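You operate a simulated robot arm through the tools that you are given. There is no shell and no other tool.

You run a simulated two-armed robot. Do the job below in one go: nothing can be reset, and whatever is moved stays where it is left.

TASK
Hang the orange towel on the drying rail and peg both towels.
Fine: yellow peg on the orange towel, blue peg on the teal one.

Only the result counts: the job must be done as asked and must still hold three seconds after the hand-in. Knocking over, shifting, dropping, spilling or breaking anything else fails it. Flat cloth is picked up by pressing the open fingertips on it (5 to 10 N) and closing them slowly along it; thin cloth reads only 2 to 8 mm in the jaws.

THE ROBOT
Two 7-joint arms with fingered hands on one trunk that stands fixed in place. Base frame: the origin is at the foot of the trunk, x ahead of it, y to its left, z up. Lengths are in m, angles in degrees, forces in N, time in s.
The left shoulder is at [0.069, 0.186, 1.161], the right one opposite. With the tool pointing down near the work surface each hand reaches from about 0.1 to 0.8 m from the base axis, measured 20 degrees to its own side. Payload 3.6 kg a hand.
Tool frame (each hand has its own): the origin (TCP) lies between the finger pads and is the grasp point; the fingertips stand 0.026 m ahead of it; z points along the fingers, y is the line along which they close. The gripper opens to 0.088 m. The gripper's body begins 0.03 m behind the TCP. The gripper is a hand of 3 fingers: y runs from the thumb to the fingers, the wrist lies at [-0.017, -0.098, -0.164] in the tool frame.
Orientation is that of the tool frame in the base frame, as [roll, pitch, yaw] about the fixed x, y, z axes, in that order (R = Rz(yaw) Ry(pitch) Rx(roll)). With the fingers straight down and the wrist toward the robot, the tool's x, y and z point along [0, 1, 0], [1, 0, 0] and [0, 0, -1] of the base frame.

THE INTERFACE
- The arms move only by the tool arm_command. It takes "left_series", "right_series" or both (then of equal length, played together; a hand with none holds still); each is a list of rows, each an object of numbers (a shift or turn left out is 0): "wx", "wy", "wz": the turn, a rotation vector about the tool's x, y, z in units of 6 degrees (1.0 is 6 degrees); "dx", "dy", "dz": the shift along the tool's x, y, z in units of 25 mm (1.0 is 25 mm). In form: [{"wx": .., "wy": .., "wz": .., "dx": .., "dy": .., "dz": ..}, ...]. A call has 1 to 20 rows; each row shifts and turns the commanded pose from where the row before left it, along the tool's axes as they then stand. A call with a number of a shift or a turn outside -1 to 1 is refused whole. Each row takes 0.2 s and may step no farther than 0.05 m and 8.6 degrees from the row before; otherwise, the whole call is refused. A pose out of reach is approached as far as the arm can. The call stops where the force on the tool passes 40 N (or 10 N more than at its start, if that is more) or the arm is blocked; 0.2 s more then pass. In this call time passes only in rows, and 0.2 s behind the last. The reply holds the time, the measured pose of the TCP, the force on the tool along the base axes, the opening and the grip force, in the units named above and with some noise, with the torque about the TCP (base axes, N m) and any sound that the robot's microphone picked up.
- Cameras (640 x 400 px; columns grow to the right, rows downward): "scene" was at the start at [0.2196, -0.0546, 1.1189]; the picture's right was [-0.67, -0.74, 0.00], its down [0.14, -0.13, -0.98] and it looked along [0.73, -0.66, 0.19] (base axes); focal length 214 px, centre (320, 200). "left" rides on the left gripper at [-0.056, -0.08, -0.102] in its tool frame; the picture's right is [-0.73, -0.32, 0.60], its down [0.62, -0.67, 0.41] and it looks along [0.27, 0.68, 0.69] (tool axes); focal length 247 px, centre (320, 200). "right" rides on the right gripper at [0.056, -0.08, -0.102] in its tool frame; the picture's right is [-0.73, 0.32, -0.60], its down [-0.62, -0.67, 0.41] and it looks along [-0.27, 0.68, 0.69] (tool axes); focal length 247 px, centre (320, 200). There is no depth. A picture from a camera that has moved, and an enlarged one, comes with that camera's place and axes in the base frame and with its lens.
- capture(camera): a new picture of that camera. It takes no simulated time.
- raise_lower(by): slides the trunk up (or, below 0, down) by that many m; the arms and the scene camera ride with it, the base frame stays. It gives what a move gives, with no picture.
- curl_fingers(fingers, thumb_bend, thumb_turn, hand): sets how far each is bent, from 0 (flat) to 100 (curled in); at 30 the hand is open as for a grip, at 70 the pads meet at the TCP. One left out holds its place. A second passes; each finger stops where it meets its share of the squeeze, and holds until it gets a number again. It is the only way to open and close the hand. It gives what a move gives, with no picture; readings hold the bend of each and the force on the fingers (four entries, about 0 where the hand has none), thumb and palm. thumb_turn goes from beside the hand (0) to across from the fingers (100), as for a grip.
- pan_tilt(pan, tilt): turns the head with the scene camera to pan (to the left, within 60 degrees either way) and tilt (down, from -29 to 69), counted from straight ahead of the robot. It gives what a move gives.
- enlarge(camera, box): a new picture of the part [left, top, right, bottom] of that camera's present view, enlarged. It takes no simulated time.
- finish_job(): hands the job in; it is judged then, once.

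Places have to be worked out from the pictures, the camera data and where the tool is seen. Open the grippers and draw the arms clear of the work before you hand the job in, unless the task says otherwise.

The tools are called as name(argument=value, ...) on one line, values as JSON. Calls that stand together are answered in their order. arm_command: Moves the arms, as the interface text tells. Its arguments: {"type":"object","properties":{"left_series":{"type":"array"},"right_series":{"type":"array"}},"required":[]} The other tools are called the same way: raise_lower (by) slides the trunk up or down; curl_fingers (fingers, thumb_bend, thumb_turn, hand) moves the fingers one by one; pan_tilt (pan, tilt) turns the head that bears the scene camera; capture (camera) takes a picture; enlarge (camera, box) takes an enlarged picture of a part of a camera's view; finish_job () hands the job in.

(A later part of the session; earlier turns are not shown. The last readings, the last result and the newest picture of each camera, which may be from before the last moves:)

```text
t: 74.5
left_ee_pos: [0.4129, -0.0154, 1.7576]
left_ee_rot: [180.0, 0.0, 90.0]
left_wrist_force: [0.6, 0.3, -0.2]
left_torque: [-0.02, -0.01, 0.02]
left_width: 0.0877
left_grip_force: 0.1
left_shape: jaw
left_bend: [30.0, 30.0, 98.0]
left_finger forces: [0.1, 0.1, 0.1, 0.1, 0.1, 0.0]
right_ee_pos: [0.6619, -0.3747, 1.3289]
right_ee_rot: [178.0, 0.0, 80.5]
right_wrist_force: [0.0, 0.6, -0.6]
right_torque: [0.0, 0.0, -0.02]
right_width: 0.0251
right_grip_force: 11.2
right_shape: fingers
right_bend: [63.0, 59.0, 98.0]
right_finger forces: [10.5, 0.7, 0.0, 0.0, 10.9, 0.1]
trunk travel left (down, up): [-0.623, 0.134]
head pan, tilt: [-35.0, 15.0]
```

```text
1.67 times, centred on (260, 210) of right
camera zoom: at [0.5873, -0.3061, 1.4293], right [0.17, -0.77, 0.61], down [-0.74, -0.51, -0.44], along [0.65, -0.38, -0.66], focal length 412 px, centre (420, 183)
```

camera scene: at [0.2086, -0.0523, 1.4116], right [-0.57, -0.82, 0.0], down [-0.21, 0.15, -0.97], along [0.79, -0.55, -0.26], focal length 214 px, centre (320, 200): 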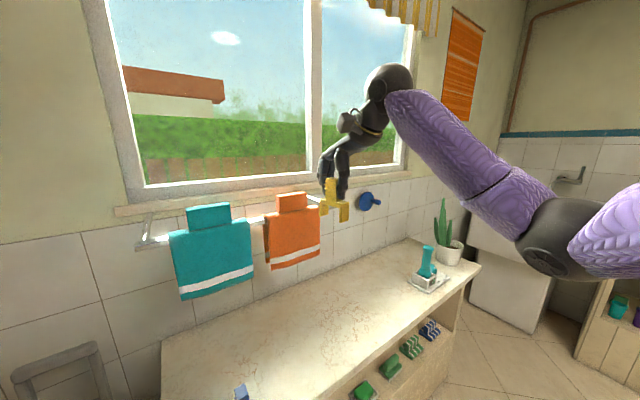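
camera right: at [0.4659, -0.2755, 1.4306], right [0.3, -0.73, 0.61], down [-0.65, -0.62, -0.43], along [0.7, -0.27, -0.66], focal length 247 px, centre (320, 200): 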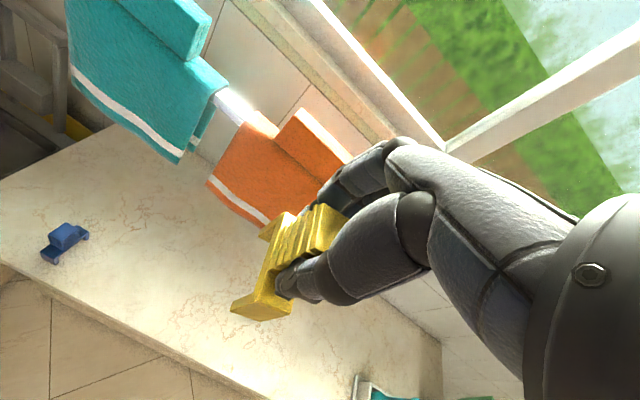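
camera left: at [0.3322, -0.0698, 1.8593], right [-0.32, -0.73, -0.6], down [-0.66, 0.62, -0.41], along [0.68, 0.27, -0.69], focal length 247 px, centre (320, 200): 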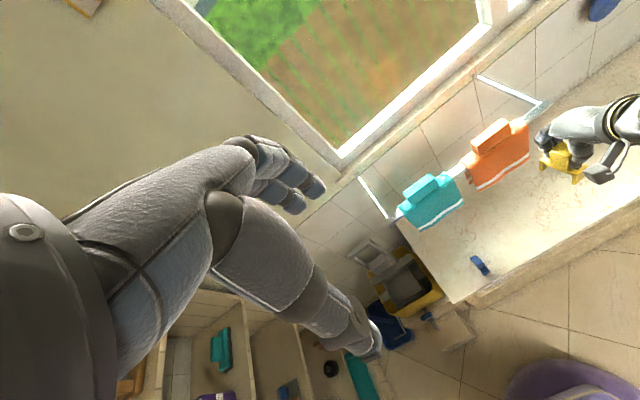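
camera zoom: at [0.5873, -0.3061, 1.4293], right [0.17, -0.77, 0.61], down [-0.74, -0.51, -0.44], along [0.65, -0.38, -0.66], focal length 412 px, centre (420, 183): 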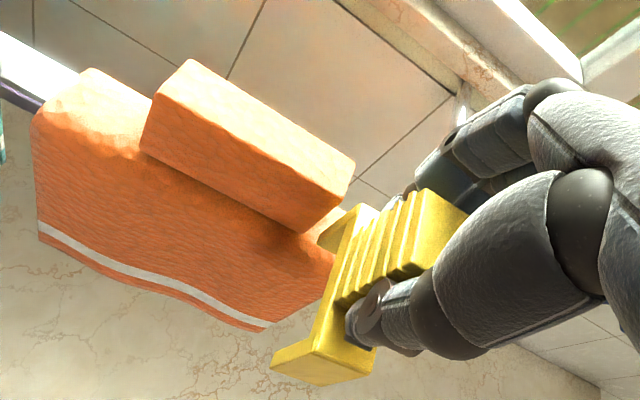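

Triangulation with both cameras: the peg is square, centred at [0.663, -0.368], and the shoulder is centred at y≈-0.370 with the fold at x≈0.709. I move 46 mm forward over the fold, 2 cm above it.

arm_command(right_series=[{"dx": 0.083, "dy": 0.613, "dz": 0.021}, {"dx": 0.083, "dy": 0.613, "dz": 0.021}, {"dx": 0.083, "dy": 0.613, "dz": 0.021}])

enlarge(camera="left", box=[480, 80, 580, 170])

enlarge(camera="scene", box=[280, 160, 360, 230])

enlarge(camera="right", box=[160, 90, 360, 330])

```text
t: 75.3
left_ee_pos: [0.4122, -0.0146, 1.758]
left_ee_rot: [180.0, 0.1, 90.0]
left_wrist_force: [1.0, 0.0, -0.1]
left_torque: [-0.03, 0.0, -0.04]
left_width: 0.0873
left_grip_force: 0.0
left_shape: jaw
left_bend: [30.0, 30.0, 98.0]
left_finger forces: [0.1, 0.0, 0.1, 0.0, 0.1, 0.1]
right_ee_pos: [0.7051, -0.3752, 1.3317]
right_ee_rot: [177.8, -0.1, 80.5]
right_wrist_force: [-0.6, 0.0, 0.2]
right_torque: [-0.04, -0.02, 0.02]
right_width: 0.0248
right_grip_force: 10.7
right_shape: fingers
right_bend: [63.0, 59.0, 98.0]
right_finger forces: [10.4, 0.7, 0.1, 0.0, 11.0, 0.1]
trunk travel left (down, up): [-0.623, 0.134]
head pan, tilt: [-35.0, 15.0]
```

```text
4.44 times, centred on (530, 125) of left
camera zoom: at [0.3324, -0.0692, 1.8593], right [-0.32, -0.74, -0.6], down [-0.66, 0.62, -0.41], along [0.68, 0.27, -0.69], focal length 1098 px, centre (-613, 533)
```

zoom: 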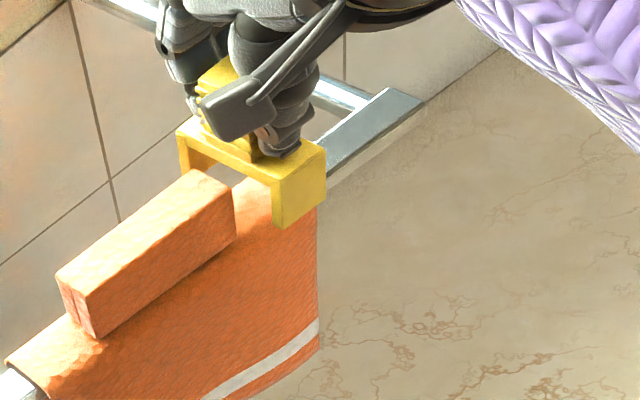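

```text
5.71 times, centred on (320, 195) of scene
camera zoom: at [0.2086, -0.0519, 1.4117], right [-0.57, -0.82, 0.0], down [-0.21, 0.15, -0.97], along [0.79, -0.55, -0.26], focal length 1226 px, centre (320, 229)
```

zoom: 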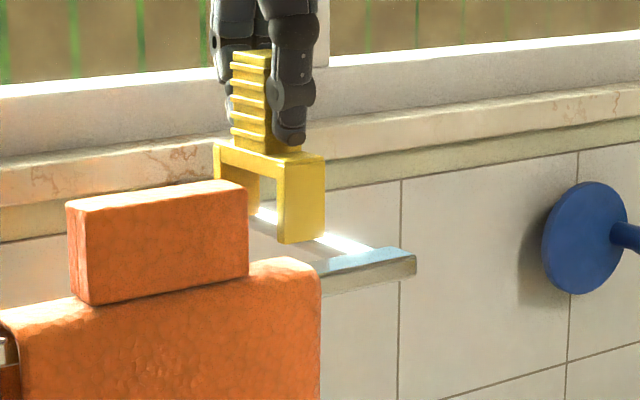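

```text
1.67 times, centred on (260, 210) of right
camera zoom: at [0.6321, -0.3069, 1.4311], right [0.17, -0.77, 0.61], down [-0.74, -0.51, -0.44], along [0.65, -0.38, -0.66], focal length 412 px, centre (420, 183)
```

zoom: 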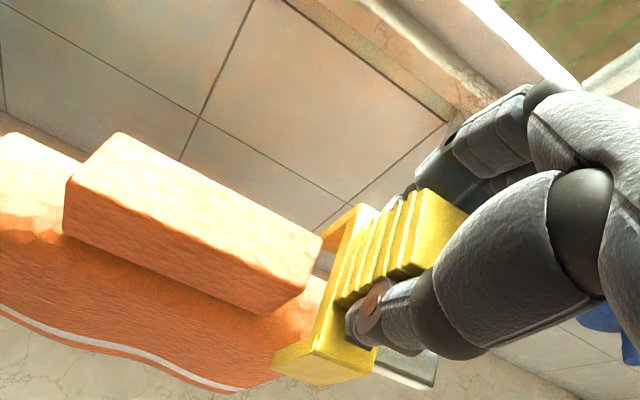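

The peg is over the shoulder, about 4 mm short in x. I correct that and lower ~20 mm so the leg tips come level with the fold top, then look.

arm_command(right_series=[{"dx": 0.026, "dy": 0.16}, {"dz": 0.4, "dy": -0.015}, {"dz": 0.4, "dy": -0.015}])

enlarge(camera="left", box=[500, 90, 560, 150])

enlarge(camera="scene", box=[290, 170, 350, 230])

enlarge(camera="right", box=[200, 170, 340, 320])

```text
t: 76.1
left_ee_pos: [0.4129, -0.016, 1.7583]
left_ee_rot: [-180.0, 0.0, 90.0]
left_wrist_force: [0.2, 0.1, 0.1]
left_torque: [0.0, 0.01, 0.01]
left_width: 0.0879
left_grip_force: 0.1
left_shape: jaw
left_bend: [30.0, 30.0, 98.0]
left_finger forces: [0.0, 0.0, 0.1, 0.1, 0.1, 0.0]
right_ee_pos: [0.7102, -0.3767, 1.3107]
right_ee_rot: [177.9, -0.1, 80.5]
right_wrist_force: [0.7, 0.3, -0.7]
right_torque: [-0.03, -0.01, 0.01]
right_width: 0.0249
right_grip_force: 10.9
right_shape: fingers
right_bend: [63.0, 59.0, 98.0]
right_finger forces: [10.4, 0.7, 0.0, 0.0, 10.8, 0.1]
trunk travel left (down, up): [-0.623, 0.134]
head pan, tilt: [-35.0, 15.0]
```

```text
6.67 times, centred on (530, 120) of left
camera zoom: at [0.3323, -0.0701, 1.8592], right [-0.32, -0.73, -0.6], down [-0.67, 0.62, -0.41], along [0.68, 0.27, -0.69], focal length 1646 px, centre (-1080, 733)
```

zoom: 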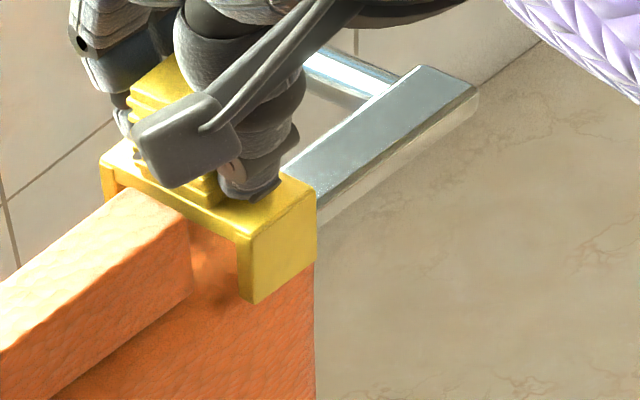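

```text
6.67 times, centred on (320, 200) of scene
camera zoom: at [0.2086, -0.0526, 1.4117], right [-0.57, -0.82, 0.0], down [-0.21, 0.15, -0.97], along [0.79, -0.55, -0.26], focal length 1430 px, centre (320, 200)
```

zoom: 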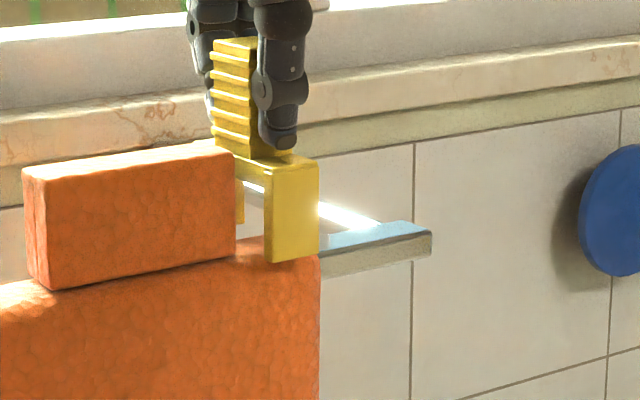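

```text
2.67 times, centred on (270, 245) of right
camera zoom: at [0.6369, -0.3075, 1.411], right [0.17, -0.77, 0.61], down [-0.74, -0.51, -0.44], along [0.65, -0.38, -0.66], focal length 659 px, centre (453, 80)
```

zoom: 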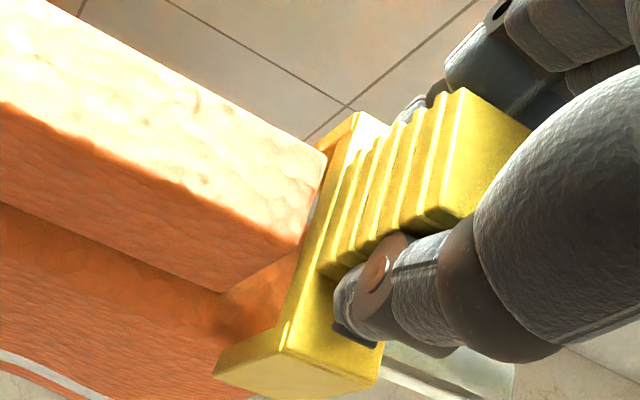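

In y the peg is well placed (≈5 mm from the tab, ≈7 mm from the edge). In x the near leg looks almost flush with the fold front, so I shift −2.5 mm and lower 7 mm, watching the force.

arm_command(right_series=[{"dx": -0.016, "dy": -0.1}, {"dz": 0.28, "dy": -0.01}])

enlarge(camera="left", box=[505, 95, 550, 135])

enlarge(camera="scene", box=[300, 185, 335, 220])

```text
t: 76.7
left_ee_pos: [0.4127, -0.0146, 1.758]
left_ee_rot: [-180.0, -0.1, 90.1]
left_wrist_force: [0.4, 0.2, 0.5]
left_torque: [0.0, -0.02, 0.0]
left_width: 0.0879
left_grip_force: 0.0
left_shape: jaw
left_bend: [30.0, 30.0, 98.0]
left_finger forces: [0.1, 0.0, 0.0, 0.1, 0.0, 0.0]
right_ee_pos: [0.7073, -0.3763, 1.3036]
right_ee_rot: [177.9, -0.3, 80.5]
right_wrist_force: [-0.3, 0.0, -0.8]
right_torque: [0.0, 0.03, -0.03]
right_width: 0.025
right_grip_force: 10.5
right_shape: fingers
right_bend: [63.0, 59.0, 98.0]
right_finger forces: [10.6, 0.6, 0.1, 0.0, 10.8, 0.0]
trunk travel left (down, up): [-0.623, 0.134]
head pan, tilt: [-35.0, 15.0]
```

```text
10.00 times, centred on (528, 115) of left
camera zoom: at [0.3326, -0.0699, 1.8592], right [-0.32, -0.73, -0.6], down [-0.67, 0.62, -0.41], along [0.68, 0.27, -0.69], focal length 2470 px, centre (-1755, 1050)
```

zoom: 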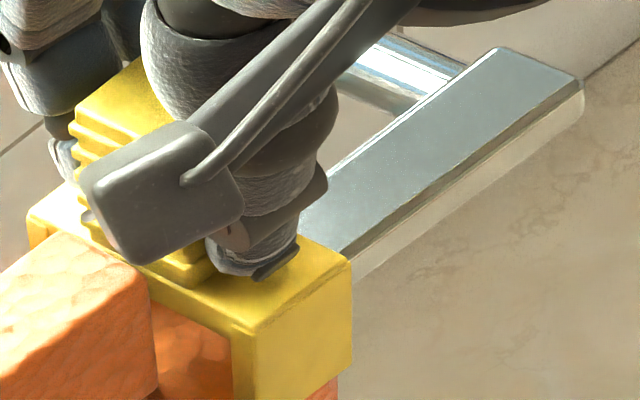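

```text
11.43 times, centred on (318, 202) of scene
camera zoom: at [0.2088, -0.0524, 1.4116], right [-0.57, -0.82, 0.0], down [-0.21, 0.15, -0.97], along [0.79, -0.55, -0.26], focal length 2451 px, centre (349, 171)
```

zoom: 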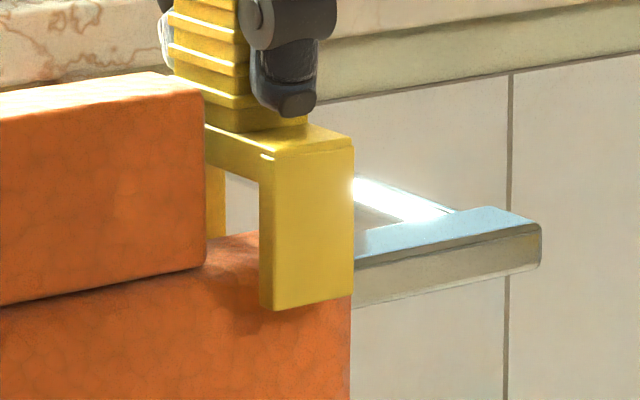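

The legs now straddle the fold with no contact force. I lower a further 12 mm.

arm_command(right_series=[{"dz": 0.24, "dy": -0.008}, {"dz": 0.24, "dy": -0.008}])

enlarge(camera="scene", box=[300, 185, 335, 220])

enlarge(camera="left", box=[505, 95, 550, 135])

```text
t: 77.3
left_ee_pos: [0.4117, -0.0139, 1.7577]
left_ee_rot: [-180.0, 0.1, 90.1]
left_wrist_force: [-0.2, 0.2, 0.5]
left_torque: [0.03, 0.0, 0.0]
left_width: 0.0877
left_grip_force: 0.0
left_shape: jaw
left_bend: [30.0, 30.0, 98.0]
left_finger forces: [0.1, 0.0, 0.0, 0.1, 0.1, 0.0]
right_ee_pos: [0.7071, -0.377, 1.2924]
right_ee_rot: [177.9, -0.2, 80.5]
right_wrist_force: [0.0, -0.8, 0.4]
right_torque: [0.0, -0.02, -0.02]
right_width: 0.0249
right_grip_force: 10.6
right_shape: fingers
right_bend: [63.0, 59.0, 98.0]
right_finger forces: [10.4, 0.8, 0.0, 0.0, 10.9, 0.1]
trunk travel left (down, up): [-0.623, 0.134]
head pan, tilt: [-35.0, 15.0]
```

```text
11.43 times, centred on (318, 202) of scene
camera zoom: at [0.2087, -0.0524, 1.4117], right [-0.57, -0.82, 0.0], down [-0.21, 0.15, -0.97], along [0.79, -0.55, -0.26], focal length 2451 px, centre (349, 171)
```

zoom: 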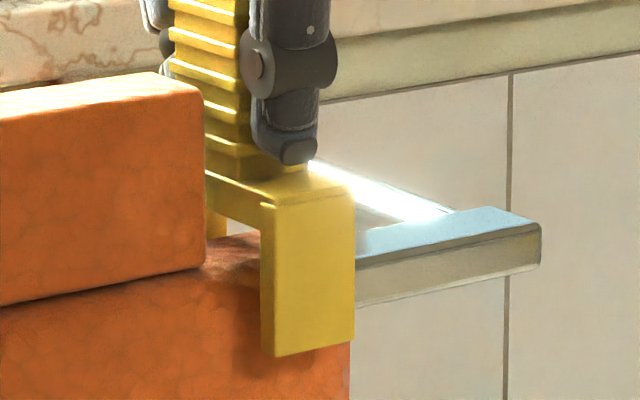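

```text
10.00 times, centred on (528, 115) of left
camera zoom: at [0.3324, -0.0698, 1.8593], right [-0.32, -0.73, -0.6], down [-0.67, 0.62, -0.41], along [0.68, 0.27, -0.69], focal length 2470 px, centre (-1755, 1050)
```

zoom: 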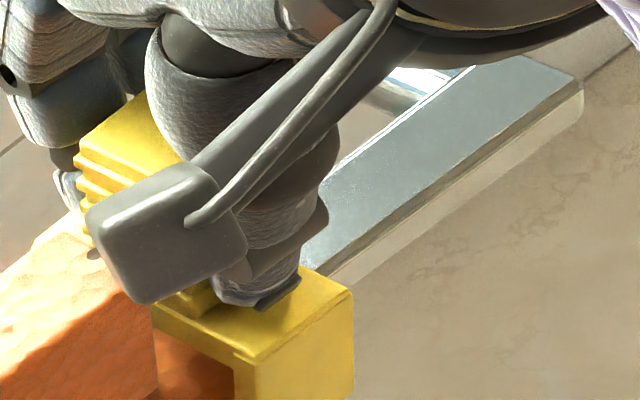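

Still free. Only about 10 mm remain until the bridge meets the fold; I lower 8 mm, then step until it seats.

arm_command(right_series=[{"dz": 0.16, "dy": -0.005}, {"dz": 0.16, "dy": -0.005}])

enlarge(camera="scene", box=[300, 185, 335, 220])

```text
t: 77.9
left_ee_pos: [0.4118, -0.0159, 1.7579]
left_ee_rot: [-179.9, 0.0, 90.0]
left_wrist_force: [0.0, -0.1, -0.2]
left_torque: [-0.01, -0.03, 0.02]
left_width: 0.0875
left_grip_force: 0.0
left_shape: jaw
left_bend: [30.0, 30.0, 98.0]
left_finger forces: [0.0, 0.0, 0.0, 0.1, 0.0, 0.1]
right_ee_pos: [0.7078, -0.3777, 1.2846]
right_ee_rot: [177.8, -0.2, 80.6]
right_wrist_force: [0.9, 0.6, -1.0]
right_torque: [0.01, -0.01, -0.03]
right_width: 0.0249
right_grip_force: 11.5
right_shape: fingers
right_bend: [63.0, 59.0, 97.0]
right_finger forces: [10.8, 0.6, 0.1, 0.1, 10.8, 0.1]
trunk travel left (down, up): [-0.623, 0.134]
head pan, tilt: [-35.0, 15.0]
```

```text
11.43 times, centred on (318, 202) of scene
camera zoom: at [0.2087, -0.0524, 1.4117], right [-0.57, -0.82, 0.0], down [-0.21, 0.15, -0.97], along [0.79, -0.55, -0.26], focal length 2451 px, centre (349, 171)
```

zoom: 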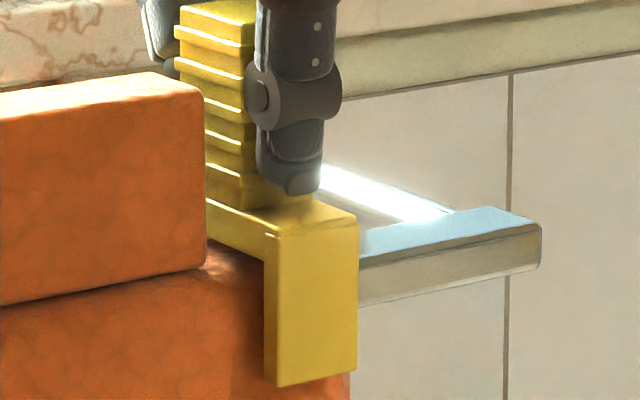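

Nearly seated. I lower in 3–4 mm steps until I feel the fold.

arm_command(right_series=[{"dz": 0.14, "dy": -0.005}])

arm_command(right_series=[{"dz": 0.12, "dy": -0.004}])

enlarge(camera="scene", box=[300, 185, 335, 220])

```text
t: 78.3
left_ee_pos: [0.4116, -0.0155, 1.7584]
left_ee_rot: [180.0, 0.0, 90.0]
left_wrist_force: [0.4, 0.3, 0.3]
left_torque: [0.01, -0.06, 0.02]
left_width: 0.0877
left_grip_force: 0.1
left_shape: jaw
left_bend: [30.0, 30.0, 98.0]
left_finger forces: [0.0, 0.0, 0.0, 0.1, 0.0, 0.0]
right_ee_pos: [0.707, -0.3769, 1.2823]
right_ee_rot: [177.9, 0.0, 80.4]
right_wrist_force: [-0.4, 0.0, 2.4]
right_torque: [0.03, 0.01, -0.02]
right_width: 0.0251
right_grip_force: 10.9
right_shape: fingers
right_bend: [63.0, 59.0, 98.0]
right_finger forces: [10.7, 0.7, 0.1, 0.0, 11.0, 0.0]
trunk travel left (down, up): [-0.623, 0.134]
head pan, tilt: [-35.0, 15.0]
```

```text
t: 78.7
left_ee_pos: [0.4104, -0.014, 1.7589]
left_ee_rot: [-179.9, 0.0, 90.0]
left_wrist_force: [0.5, -0.2, 0.5]
left_torque: [-0.03, -0.03, 0.05]
left_width: 0.0876
left_grip_force: 0.0
left_shape: jaw
left_bend: [30.0, 30.0, 98.0]
left_finger forces: [0.0, 0.1, 0.0, 0.0, 0.0, 0.0]
right_ee_pos: [0.7067, -0.3767, 1.2809]
right_ee_rot: [177.6, -0.2, 80.6]
right_wrist_force: [0.5, -0.1, 6.6]
right_torque: [0.05, -0.01, -0.01]
right_width: 0.0251
right_grip_force: 12.2
right_shape: fingers
right_bend: [63.0, 59.0, 98.0]
right_finger forces: [11.9, 0.8, 0.1, 0.1, 11.4, 0.1]
trunk travel left (down, up): [-0.623, 0.134]
head pan, tilt: [-35.0, 15.0]
```

```text
11.43 times, centred on (318, 202) of scene
camera zoom: at [0.2075, -0.0517, 1.412], right [-0.57, -0.82, 0.0], down [-0.21, 0.15, -0.97], along [0.79, -0.55, -0.26], focal length 2451 px, centre (349, 171)
```

zoom: 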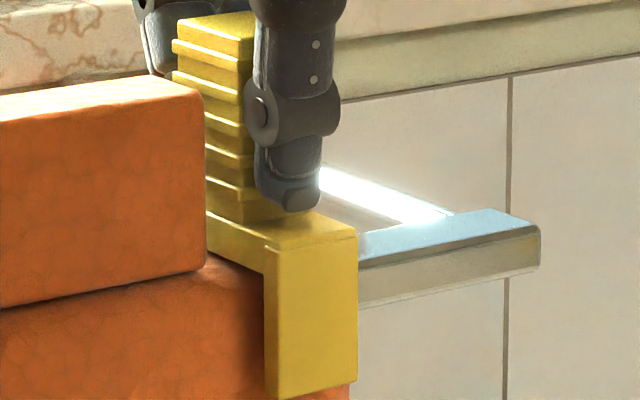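

The bridge is seated on the fold (6.6 N). I release the peg in two stages.

curl_fingers(hand="right", fingers=56, thumb_bend=52)

enlarge(camera="scene", box=[290, 170, 340, 225])

curl_fingers(hand="right", fingers=42, thumb_bend=40)

enlarge(camera="scene", box=[290, 170, 340, 225])

enlarge(camera="left", box=[495, 85, 560, 140])

```text
t: 79.7
left_ee_pos: [0.4126, -0.0148, 1.7576]
left_ee_rot: [-180.0, 0.0, 89.9]
left_wrist_force: [0.0, 0.8, 0.6]
left_torque: [0.0, 0.01, 0.01]
left_width: 0.0875
left_grip_force: 0.0
left_shape: jaw
left_bend: [30.0, 30.0, 98.0]
left_finger forces: [0.0, 0.0, 0.0, 0.0, 0.0, 0.1]
right_ee_pos: [0.7074, -0.3784, 1.2787]
right_ee_rot: [177.9, -0.1, 80.5]
right_wrist_force: [-0.3, -0.9, 0.6]
right_torque: [0.0, 0.0, 0.02]
right_width: 0.036
right_grip_force: 0.0
right_shape: fingers
right_bend: [56.0, 52.0, 98.0]
right_finger forces: [0.0, 0.0, 0.0, 0.0, 0.0, 0.0]
trunk travel left (down, up): [-0.623, 0.134]
head pan, tilt: [-35.0, 15.0]
```

```text
7.27 times, centred on (315, 198) of scene
camera zoom: at [0.2085, -0.0523, 1.4117], right [-0.57, -0.82, 0.0], down [-0.21, 0.15, -0.97], along [0.79, -0.55, -0.26], focal length 1560 px, centre (356, 218)
```

zoom: 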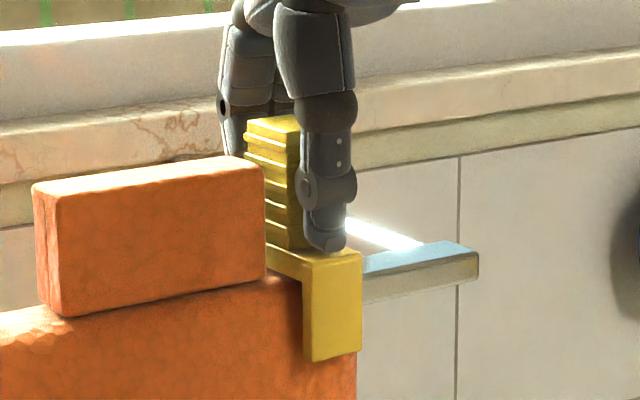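

```text
t: 80.7
left_ee_pos: [0.4121, -0.0156, 1.7582]
left_ee_rot: [-180.0, 0.0, 89.9]
left_wrist_force: [-0.6, 0.6, 0.6]
left_torque: [0.02, -0.03, -0.01]
left_width: 0.0876
left_grip_force: 0.0
left_shape: jaw
left_bend: [30.0, 30.0, 98.0]
left_finger forces: [0.0, 0.1, 0.0, 0.0, 0.0, 0.0]
right_ee_pos: [0.7077, -0.3773, 1.2795]
right_ee_rot: [177.9, -0.2, 80.5]
right_wrist_force: [-0.2, 0.2, -0.2]
right_torque: [0.01, 0.0, -0.01]
right_width: 0.0643
right_grip_force: 0.0
right_shape: fingers
right_bend: [42.0, 40.0, 98.0]
right_finger forces: [0.1, 0.0, 0.0, 0.0, 0.0, 0.0]
trunk travel left (down, up): [-0.623, 0.134]
head pan, tilt: [-35.0, 15.0]
```

```text
7.27 times, centred on (315, 198) of scene
camera zoom: at [0.2086, -0.0524, 1.4117], right [-0.57, -0.82, 0.0], down [-0.21, 0.15, -0.97], along [0.79, -0.55, -0.26], focal length 1560 px, centre (356, 218)
```

zoom: 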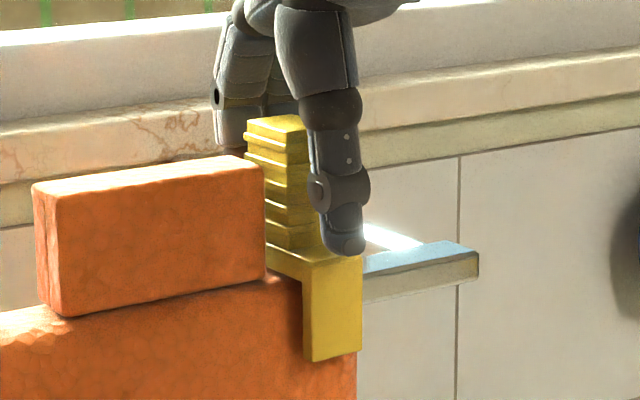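

```text
7.27 times, centred on (528, 112) of left
camera zoom: at [0.3322, -0.0698, 1.8593], right [-0.32, -0.73, -0.6], down [-0.67, 0.62, -0.41], along [0.68, 0.27, -0.69], focal length 1796 px, centre (-1189, 836)
```

zoom: 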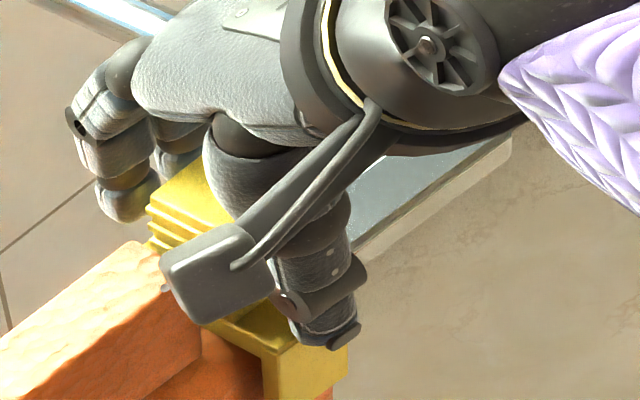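

The peg stands by itself, straddling the orange towel on the bar. I open fully and withdraw straight up, then back.

curl_fingers(hand="right", fingers=30, thumb_bend=30)

arm_command(right_series=[{"dz": -0.4, "dy": 0.014}, {"dz": -0.4, "dy": 0.014}, {"dz": -0.5, "dy": 0.017}, {"dz": -0.5, "dy": 0.017}, {"dz": -0.7, "dy": 0.024}, {"dz": -0.7, "dy": 0.024}, {"dz": -0.4, "dy": -0.5}, {"dy": -0.9}, {"dy": -0.9}, {"dy": -0.9}, {"dy": -0.9}, {"dy": -0.9}])

capture(camera="scene")

enlarge(camera="scene", box=[250, 170, 350, 280])

enlarge(camera="left", box=[460, 80, 580, 190])

```text
t: 81.7
left_ee_pos: [0.4127, -0.0151, 1.7583]
left_ee_rot: [180.0, 0.1, 89.9]
left_wrist_force: [0.2, 1.5, -0.1]
left_torque: [-0.01, -0.03, -0.02]
left_width: 0.0877
left_grip_force: 0.0
left_shape: jaw
left_bend: [30.0, 30.0, 98.0]
left_finger forces: [0.0, 0.0, 0.1, 0.0, 0.1, 0.1]
right_ee_pos: [0.707, -0.3776, 1.2779]
right_ee_rot: [177.9, -0.2, 80.6]
right_wrist_force: [0.7, 0.0, 0.0]
right_torque: [-0.01, 0.0, 0.01]
right_width: 0.088
right_grip_force: 0.1
right_shape: fingers
right_bend: [30.0, 30.0, 98.0]
right_finger forces: [0.0, 0.0, 0.0, 0.1, 0.0, 0.0]
trunk travel left (down, up): [-0.623, 0.134]
head pan, tilt: [-35.0, 15.0]
```

```text
t: 84.3
left_ee_pos: [0.4116, -0.0166, 1.7573]
left_ee_rot: [-180.0, 0.0, 89.9]
left_wrist_force: [-0.8, 0.9, 0.6]
left_torque: [0.03, 0.02, 0.03]
left_width: 0.0875
left_grip_force: 0.1
left_shape: jaw
left_bend: [30.0, 30.0, 98.0]
left_finger forces: [0.1, 0.1, 0.0, 0.1, 0.0, 0.0]
right_ee_pos: [0.5843, -0.3569, 1.3653]
right_ee_rot: [177.9, -0.2, 80.5]
right_wrist_force: [-0.5, 1.2, 0.0]
right_torque: [-0.03, -0.05, -0.01]
right_width: 0.0884
right_grip_force: 0.0
right_shape: fingers
right_bend: [30.0, 30.0, 98.0]
right_finger forces: [0.0, 0.0, 0.0, 0.0, 0.0, 0.1]
trunk travel left (down, up): [-0.623, 0.134]
head pan, tilt: [-35.0, 15.0]
```

```text
taken
camera scene: at [0.208, -0.0523, 1.4118], right [-0.57, -0.82, 0.0], down [-0.21, 0.15, -0.97], along [0.79, -0.55, -0.26], focal length 214 px, centre (320, 200)
```

scene: 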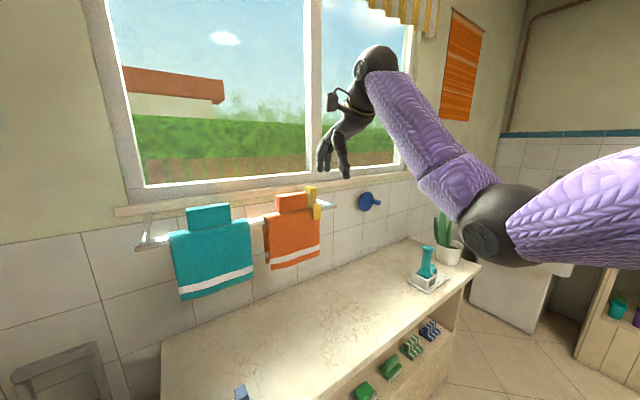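

```text
3.64 times, centred on (300, 225) of scene
camera zoom: at [0.208, -0.0523, 1.4118], right [-0.57, -0.82, 0.0], down [-0.21, 0.15, -0.97], along [0.79, -0.55, -0.26], focal length 780 px, centre (393, 109)
```

zoom: 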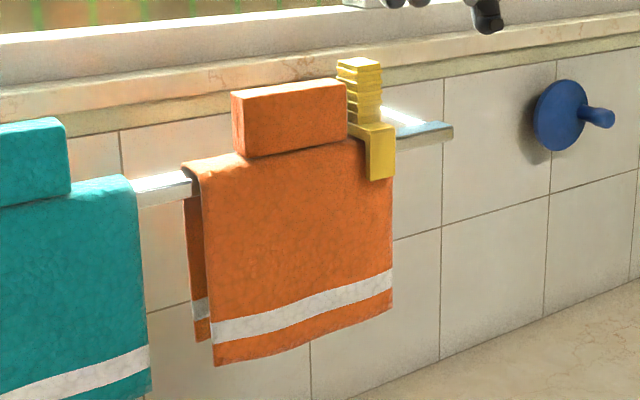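

```text
3.64 times, centred on (520, 135) of left
camera zoom: at [0.3315, -0.0698, 1.8594], right [-0.32, -0.73, -0.6], down [-0.66, 0.62, -0.41], along [0.68, 0.27, -0.69], focal length 898 px, centre (-407, 436)
```

zoom: 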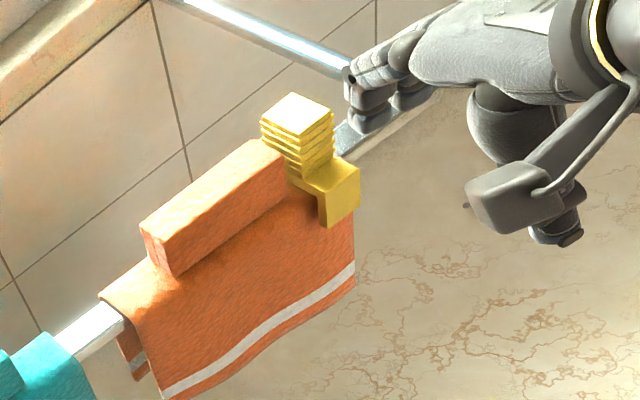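

Yellow peg is set on the orange towel. Now for the blue one: I square the hand, draw it back, and lower the trunk again.

arm_command(right_series=[{"wz": -0.79, "dy": -0.6}, {"wz": -0.79, "dy": -0.6}, {"dy": -0.8, "dx": 0.7}, {"dy": -0.8, "dx": 0.8}, {"dy": -0.6, "dx": 0.8}, {"dx": 0.8}, {"dx": 0.8}])

raise_lower(by=-0.25)

pan_tilt(pan=-10, tilt=30)

capture(camera="scene")

capture(camera="right")

```text
t: 85.9
left_ee_pos: [0.4125, -0.0145, 1.7578]
left_ee_rot: [179.9, 0.2, 90.0]
left_wrist_force: [0.3, 0.0, -0.2]
left_torque: [-0.02, 0.01, 0.01]
left_width: 0.0877
left_grip_force: 0.1
left_shape: jaw
left_bend: [30.0, 30.0, 98.0]
left_finger forces: [0.1, 0.1, 0.1, 0.1, 0.0, 0.0]
right_ee_pos: [0.5001, -0.2558, 1.3619]
right_ee_rot: [178.0, 0.1, 90.1]
right_wrist_force: [-0.3, 0.0, 0.4]
right_torque: [-0.01, -0.02, 0.01]
right_width: 0.0881
right_grip_force: 0.0
right_shape: fingers
right_bend: [30.0, 30.0, 98.0]
right_finger forces: [0.0, 0.1, 0.1, 0.0, 0.0, 0.0]
trunk travel left (down, up): [-0.623, 0.134]
head pan, tilt: [-35.0, 15.0]
```

```text
t: 88.5
left_ee_pos: [0.4111, -0.0151, 1.5085]
left_ee_rot: [179.9, 0.2, 90.0]
left_wrist_force: [0.8, -0.1, -0.1]
left_torque: [0.0, 0.01, -0.02]
left_width: 0.0878
left_grip_force: 0.1
left_shape: jaw
left_bend: [30.0, 30.0, 98.0]
left_finger forces: [0.0, 0.0, 0.1, 0.0, 0.0, 0.0]
right_ee_pos: [0.4987, -0.2556, 1.1099]
right_ee_rot: [178.0, 0.3, 90.0]
right_wrist_force: [-0.1, -0.9, 0.2]
right_torque: [0.01, 0.01, 0.03]
right_width: 0.0878
right_grip_force: 0.1
right_shape: fingers
right_bend: [30.0, 30.0, 98.0]
right_finger forces: [0.1, 0.0, 0.1, 0.0, 0.0, 0.1]
trunk travel left (down, up): [-0.373, 0.384]
head pan, tilt: [-35.0, 15.0]
```

```text
t: 89.3
left_ee_pos: [0.4116, -0.0154, 1.5068]
left_ee_rot: [179.9, 0.0, 90.0]
left_wrist_force: [0.1, 0.2, 0.0]
left_torque: [0.01, 0.0, -0.02]
left_width: 0.0875
left_grip_force: 0.1
left_shape: jaw
left_bend: [30.0, 30.0, 98.0]
left_finger forces: [0.0, 0.0, 0.1, 0.0, 0.0, 0.0]
right_ee_pos: [0.4989, -0.2555, 1.1101]
right_ee_rot: [177.9, 0.2, 90.1]
right_wrist_force: [0.4, 0.5, 0.1]
right_torque: [0.0, 0.02, -0.02]
right_width: 0.088
right_grip_force: 0.1
right_shape: fingers
right_bend: [30.0, 30.0, 98.0]
right_finger forces: [0.0, 0.1, 0.1, 0.0, 0.1, 0.0]
trunk travel left (down, up): [-0.373, 0.384]
head pan, tilt: [-10.0, 30.0]
```

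```text
taken
camera scene: at [0.2367, -0.0145, 1.1282], right [-0.17, -0.98, 0.0], down [-0.49, 0.09, -0.87], along [0.85, -0.15, -0.5], focal length 214 px, centre (320, 200)
```

scene: 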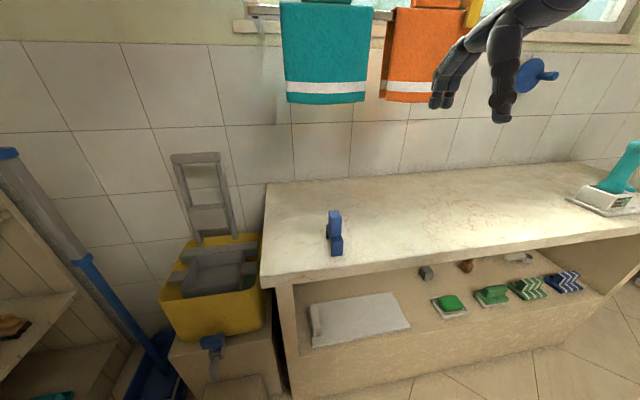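

```text
taken
camera right: at [0.4155, -0.1996, 1.2093], right [0.3, -0.73, 0.61], down [-0.65, -0.62, -0.43], along [0.7, -0.27, -0.66], focal length 247 px, centre (320, 200)
```

right: 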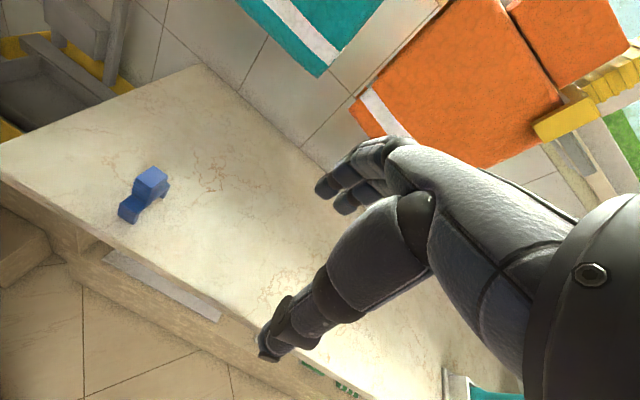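

I re-measure the blue peg from these viewpoints before approaching.

enlarge(camera="scene", box=[310, 200, 360, 265])

enlarge(camera="right", box=[105, 155, 185, 235])

```text
6.15 times, centred on (335, 232) of scene
camera zoom: at [0.2367, -0.0145, 1.1282], right [-0.17, -0.98, 0.0], down [-0.49, 0.09, -0.87], along [0.85, -0.15, -0.5], focal length 1320 px, centre (228, 0)
```

zoom: 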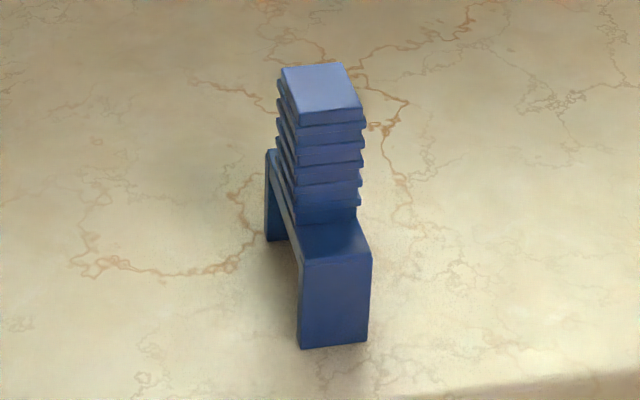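

```text
5.00 times, centred on (145, 195) of right
camera zoom: at [0.4155, -0.1996, 1.2093], right [0.3, -0.73, 0.61], down [-0.65, -0.62, -0.43], along [0.7, -0.27, -0.66], focal length 1235 px, centre (1195, 225)
```

zoom: 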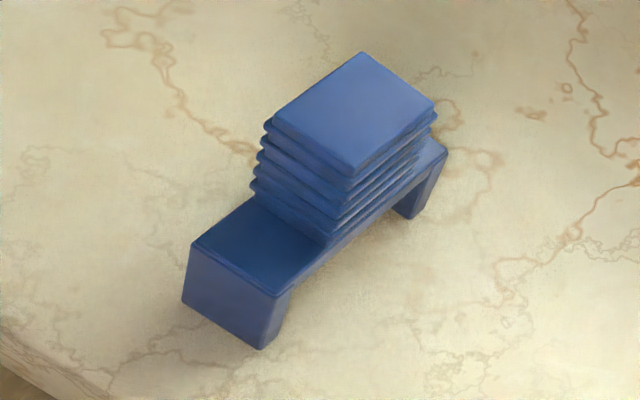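

Blue peg top centre is [0.5945, -0.109, 0.878], nearly square. I bring the hand over it with the TCP 5 mm to its right.

arm_command(right_series=[{"dx": 0.94}, {"dx": 0.94}, {"dx": 0.94}, {"dx": 0.94}, {"dx": 0.94}, {"dx": 0.94}, {"dy": 0.516, "dz": 0.876}, {"dy": 0.516, "dz": 0.876}, {"dy": 0.516, "dz": 0.876}, {"dy": 0.516, "dz": 0.876}, {"dy": 0.516, "dz": 0.876}, {"dy": 0.516, "dz": 0.876}, {"dy": 0.516, "dz": 0.876}])

capture(camera="scene")

enlarge(camera="scene", box=[290, 140, 390, 260])

```text
t: 92.2
left_ee_pos: [0.4127, -0.0157, 1.5074]
left_ee_rot: [-179.9, 0.0, 90.1]
left_wrist_force: [-0.4, -0.1, -0.1]
left_torque: [0.03, 0.01, 0.0]
left_width: 0.0877
left_grip_force: 0.1
left_shape: jaw
left_bend: [30.0, 30.0, 98.0]
left_finger forces: [0.0, 0.0, 0.0, 0.1, 0.0, 0.1]
right_ee_pos: [0.5968, -0.1162, 0.9569]
right_ee_rot: [177.9, 0.2, 90.0]
right_wrist_force: [-0.2, -0.2, -0.3]
right_torque: [-0.01, -0.02, 0.01]
right_width: 0.088
right_grip_force: 0.1
right_shape: fingers
right_bend: [30.0, 30.0, 98.0]
right_finger forces: [0.0, 0.0, 0.0, 0.1, 0.1, 0.1]
trunk travel left (down, up): [-0.373, 0.384]
head pan, tilt: [-10.0, 30.0]
```

```text
taken
camera scene: at [0.237, -0.0144, 1.1281], right [-0.17, -0.98, 0.0], down [-0.49, 0.09, -0.87], along [0.85, -0.15, -0.5], focal length 214 px, centre (320, 200)
```

scene: 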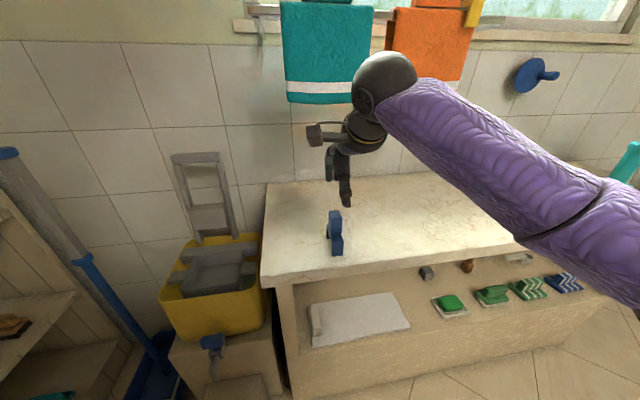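

```text
3.33 times, centred on (340, 200) of scene
camera zoom: at [0.237, -0.0144, 1.1281], right [-0.17, -0.98, 0.0], down [-0.49, 0.09, -0.87], along [0.85, -0.15, -0.5], focal length 715 px, centre (253, 200)
```

zoom: 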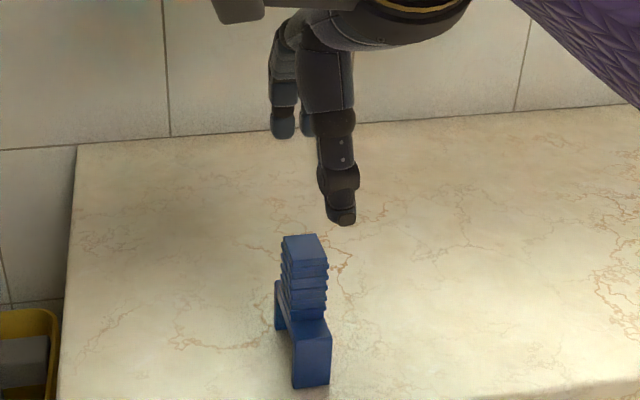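

The hand is above the blue peg. I fine-adjust by 2 mm and descend to z≈0.875 with the hand open.

arm_command(right_series=[{"dx": 0.08, "dy": -0.08, "dz": 0.6}, {"dz": 0.68, "dy": -0.023}, {"dz": 0.68, "dy": -0.023}, {"dz": 0.68, "dy": -0.023}, {"dz": 0.62, "dy": -0.023}])

enlarge(camera="scene", box=[300, 170, 380, 260])

enlarge(camera="right", box=[200, 160, 420, 360])

```text
t: 93.3
left_ee_pos: [0.4124, -0.0144, 1.5078]
left_ee_rot: [-180.0, 0.0, 90.1]
left_wrist_force: [0.0, -0.5, 0.1]
left_torque: [0.03, -0.01, 0.03]
left_width: 0.0877
left_grip_force: 0.1
left_shape: jaw
left_bend: [30.0, 30.0, 98.0]
left_finger forces: [0.0, 0.0, 0.1, 0.0, 0.0, 0.0]
right_ee_pos: [0.5926, -0.1129, 0.8776]
right_ee_rot: [177.9, 0.2, 90.2]
right_wrist_force: [0.1, -0.4, -0.6]
right_torque: [0.01, 0.01, 0.0]
right_width: 0.0881
right_grip_force: 0.0
right_shape: fingers
right_bend: [30.0, 30.0, 98.0]
right_finger forces: [0.1, 0.0, 0.0, 0.1, 0.1, 0.1]
trunk travel left (down, up): [-0.373, 0.384]
head pan, tilt: [-10.0, 30.0]
```

```text
4.44 times, centred on (340, 215) of scene
camera zoom: at [0.2368, -0.0144, 1.1282], right [-0.17, -0.98, 0.0], down [-0.49, 0.09, -0.87], along [0.85, -0.15, -0.5], focal length 953 px, centre (231, 133)
```

zoom: 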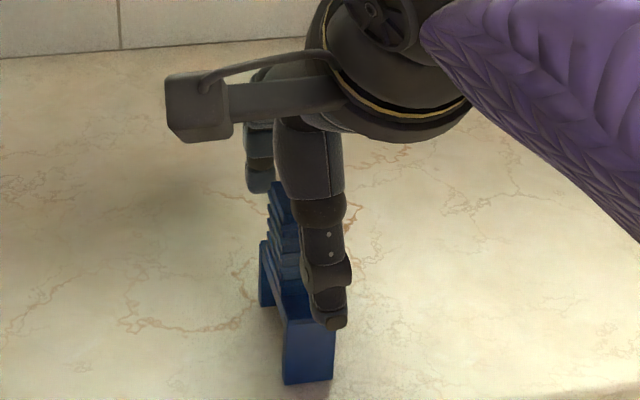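

```text
2.00 times, centred on (310, 260) of right
camera zoom: at [0.5094, -0.0565, 0.9769], right [0.3, -0.73, 0.61], down [-0.65, -0.63, -0.43], along [0.7, -0.27, -0.66], focal length 494 px, centre (340, 80)
```

zoom: 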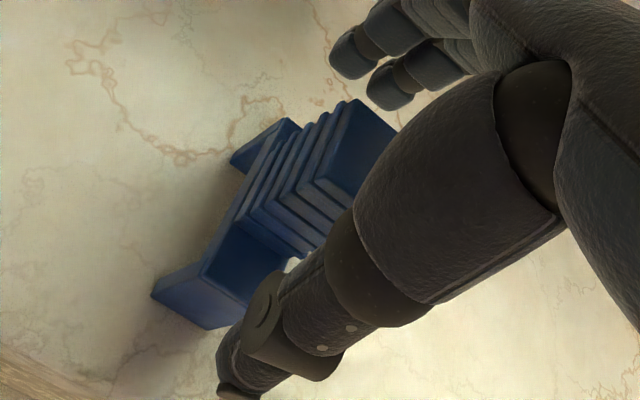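

Positioned around the grip. I lower 3 mm and close gently to first contact.

arm_command(right_series=[{"dz": 0.12, "dy": 0.03}])

curl_fingers(hand="right", fingers=56, thumb_bend=54)

enlarge(camera="right", box=[200, 160, 420, 360])

```text
t: 93.8
left_ee_pos: [0.4125, -0.0147, 1.508]
left_ee_rot: [180.0, 0.1, 90.0]
left_wrist_force: [-0.1, 0.7, 1.2]
left_torque: [0.01, 0.0, 0.03]
left_width: 0.0878
left_grip_force: 0.0
left_shape: jaw
left_bend: [30.0, 30.0, 98.0]
left_finger forces: [0.1, 0.1, 0.1, 0.0, 0.0, 0.0]
right_ee_pos: [0.5947, -0.1141, 0.8741]
right_ee_rot: [177.9, 0.1, 90.0]
right_wrist_force: [-0.2, -0.9, -0.4]
right_torque: [0.0, -0.02, 0.0]
right_width: 0.0881
right_grip_force: 0.0
right_shape: fingers
right_bend: [30.0, 30.0, 98.0]
right_finger forces: [0.0, 0.0, 0.1, 0.0, 0.0, 0.0]
trunk travel left (down, up): [-0.373, 0.384]
head pan, tilt: [-10.0, 30.0]
```

```text
t: 94.8
left_ee_pos: [0.4124, -0.0149, 1.5079]
left_ee_rot: [180.0, 0.0, 90.0]
left_wrist_force: [0.6, -0.4, 0.0]
left_torque: [0.0, 0.01, 0.0]
left_width: 0.0878
left_grip_force: 0.0
left_shape: jaw
left_bend: [30.0, 30.0, 98.0]
left_finger forces: [0.0, 0.1, 0.0, 0.0, 0.1, 0.0]
right_ee_pos: [0.5945, -0.1135, 0.8753]
right_ee_rot: [177.8, 0.2, 90.0]
right_wrist_force: [0.0, 0.5, 0.6]
right_torque: [0.0, 0.01, 0.05]
right_width: 0.0347
right_grip_force: 0.0
right_shape: fingers
right_bend: [56.0, 54.0, 98.0]
right_finger forces: [0.0, 0.0, 0.0, 0.0, 0.1, 0.0]
trunk travel left (down, up): [-0.373, 0.384]
head pan, tilt: [-10.0, 30.0]
```

```text
2.00 times, centred on (310, 260) of right
camera zoom: at [0.5106, -0.0573, 0.9744], right [0.3, -0.73, 0.61], down [-0.65, -0.63, -0.43], along [0.7, -0.27, -0.66], focal length 494 px, centre (340, 80)
```

zoom: 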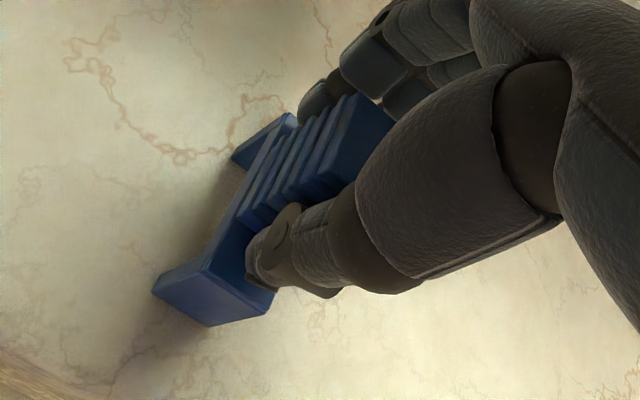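

No contact yet and nothing disturbed. I close onto the grip and then squeeze.

curl_fingers(hand="right", fingers=60, thumb_bend=58)

curl_fingers(hand="right", fingers=70, thumb_bend=70)

enlarge(camera="right", box=[200, 160, 420, 360])

enlarge(camera="scene", box=[300, 170, 380, 260])

```text
t: 95.8
left_ee_pos: [0.4128, -0.0149, 1.5081]
left_ee_rot: [-180.0, 0.0, 89.9]
left_wrist_force: [-0.9, 0.1, -0.2]
left_torque: [-0.02, 0.0, -0.01]
left_width: 0.0876
left_grip_force: 0.1
left_shape: jaw
left_bend: [30.0, 30.0, 98.0]
left_finger forces: [0.0, 0.0, 0.0, 0.0, 0.1, 0.1]
right_ee_pos: [0.5939, -0.1141, 0.8754]
right_ee_rot: [177.9, 0.2, 89.9]
right_wrist_force: [0.2, -0.4, 0.5]
right_torque: [-0.01, -0.02, -0.05]
right_width: 0.0291
right_grip_force: 1.2
right_shape: fingers
right_bend: [59.0, 56.0, 97.0]
right_finger forces: [0.8, 0.4, 0.0, 0.0, 1.2, 0.0]
trunk travel left (down, up): [-0.373, 0.384]
head pan, tilt: [-10.0, 30.0]
```

```text
t: 96.8
left_ee_pos: [0.4115, -0.0152, 1.5077]
left_ee_rot: [-180.0, -0.1, 90.0]
left_wrist_force: [0.0, 0.0, -1.0]
left_torque: [0.01, 0.01, 0.01]
left_width: 0.0876
left_grip_force: 0.1
left_shape: jaw
left_bend: [30.0, 30.0, 98.0]
left_finger forces: [0.0, 0.0, 0.1, 0.0, 0.0, 0.1]
right_ee_pos: [0.5931, -0.1129, 0.8757]
right_ee_rot: [177.9, 0.1, 90.1]
right_wrist_force: [-0.2, 0.0, 0.8]
right_torque: [-0.01, 0.03, 0.02]
right_width: 0.0255
right_grip_force: 10.5
right_shape: fingers
right_bend: [63.0, 59.0, 98.0]
right_finger forces: [11.2, 0.0, 0.1, 0.0, 11.2, 0.0]
trunk travel left (down, up): [-0.373, 0.384]
head pan, tilt: [-10.0, 30.0]
```

```text
2.00 times, centred on (310, 260) of right
camera zoom: at [0.5106, -0.0574, 0.9744], right [0.3, -0.73, 0.61], down [-0.65, -0.63, -0.43], along [0.7, -0.27, -0.66], focal length 494 px, centre (340, 80)
```

zoom: 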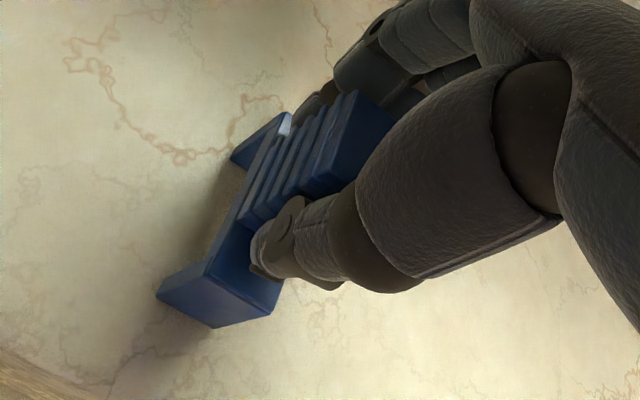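

```text
4.44 times, centred on (340, 215) of scene
camera zoom: at [0.2368, -0.0144, 1.1282], right [-0.17, -0.98, 0.0], down [-0.49, 0.09, -0.87], along [0.85, -0.15, -0.5], focal length 953 px, centre (231, 133)
```

zoom: 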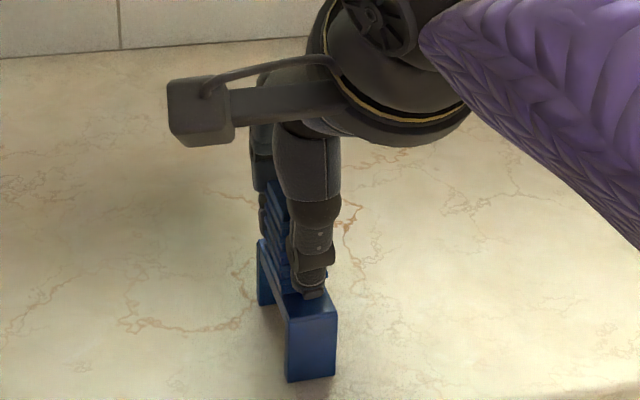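

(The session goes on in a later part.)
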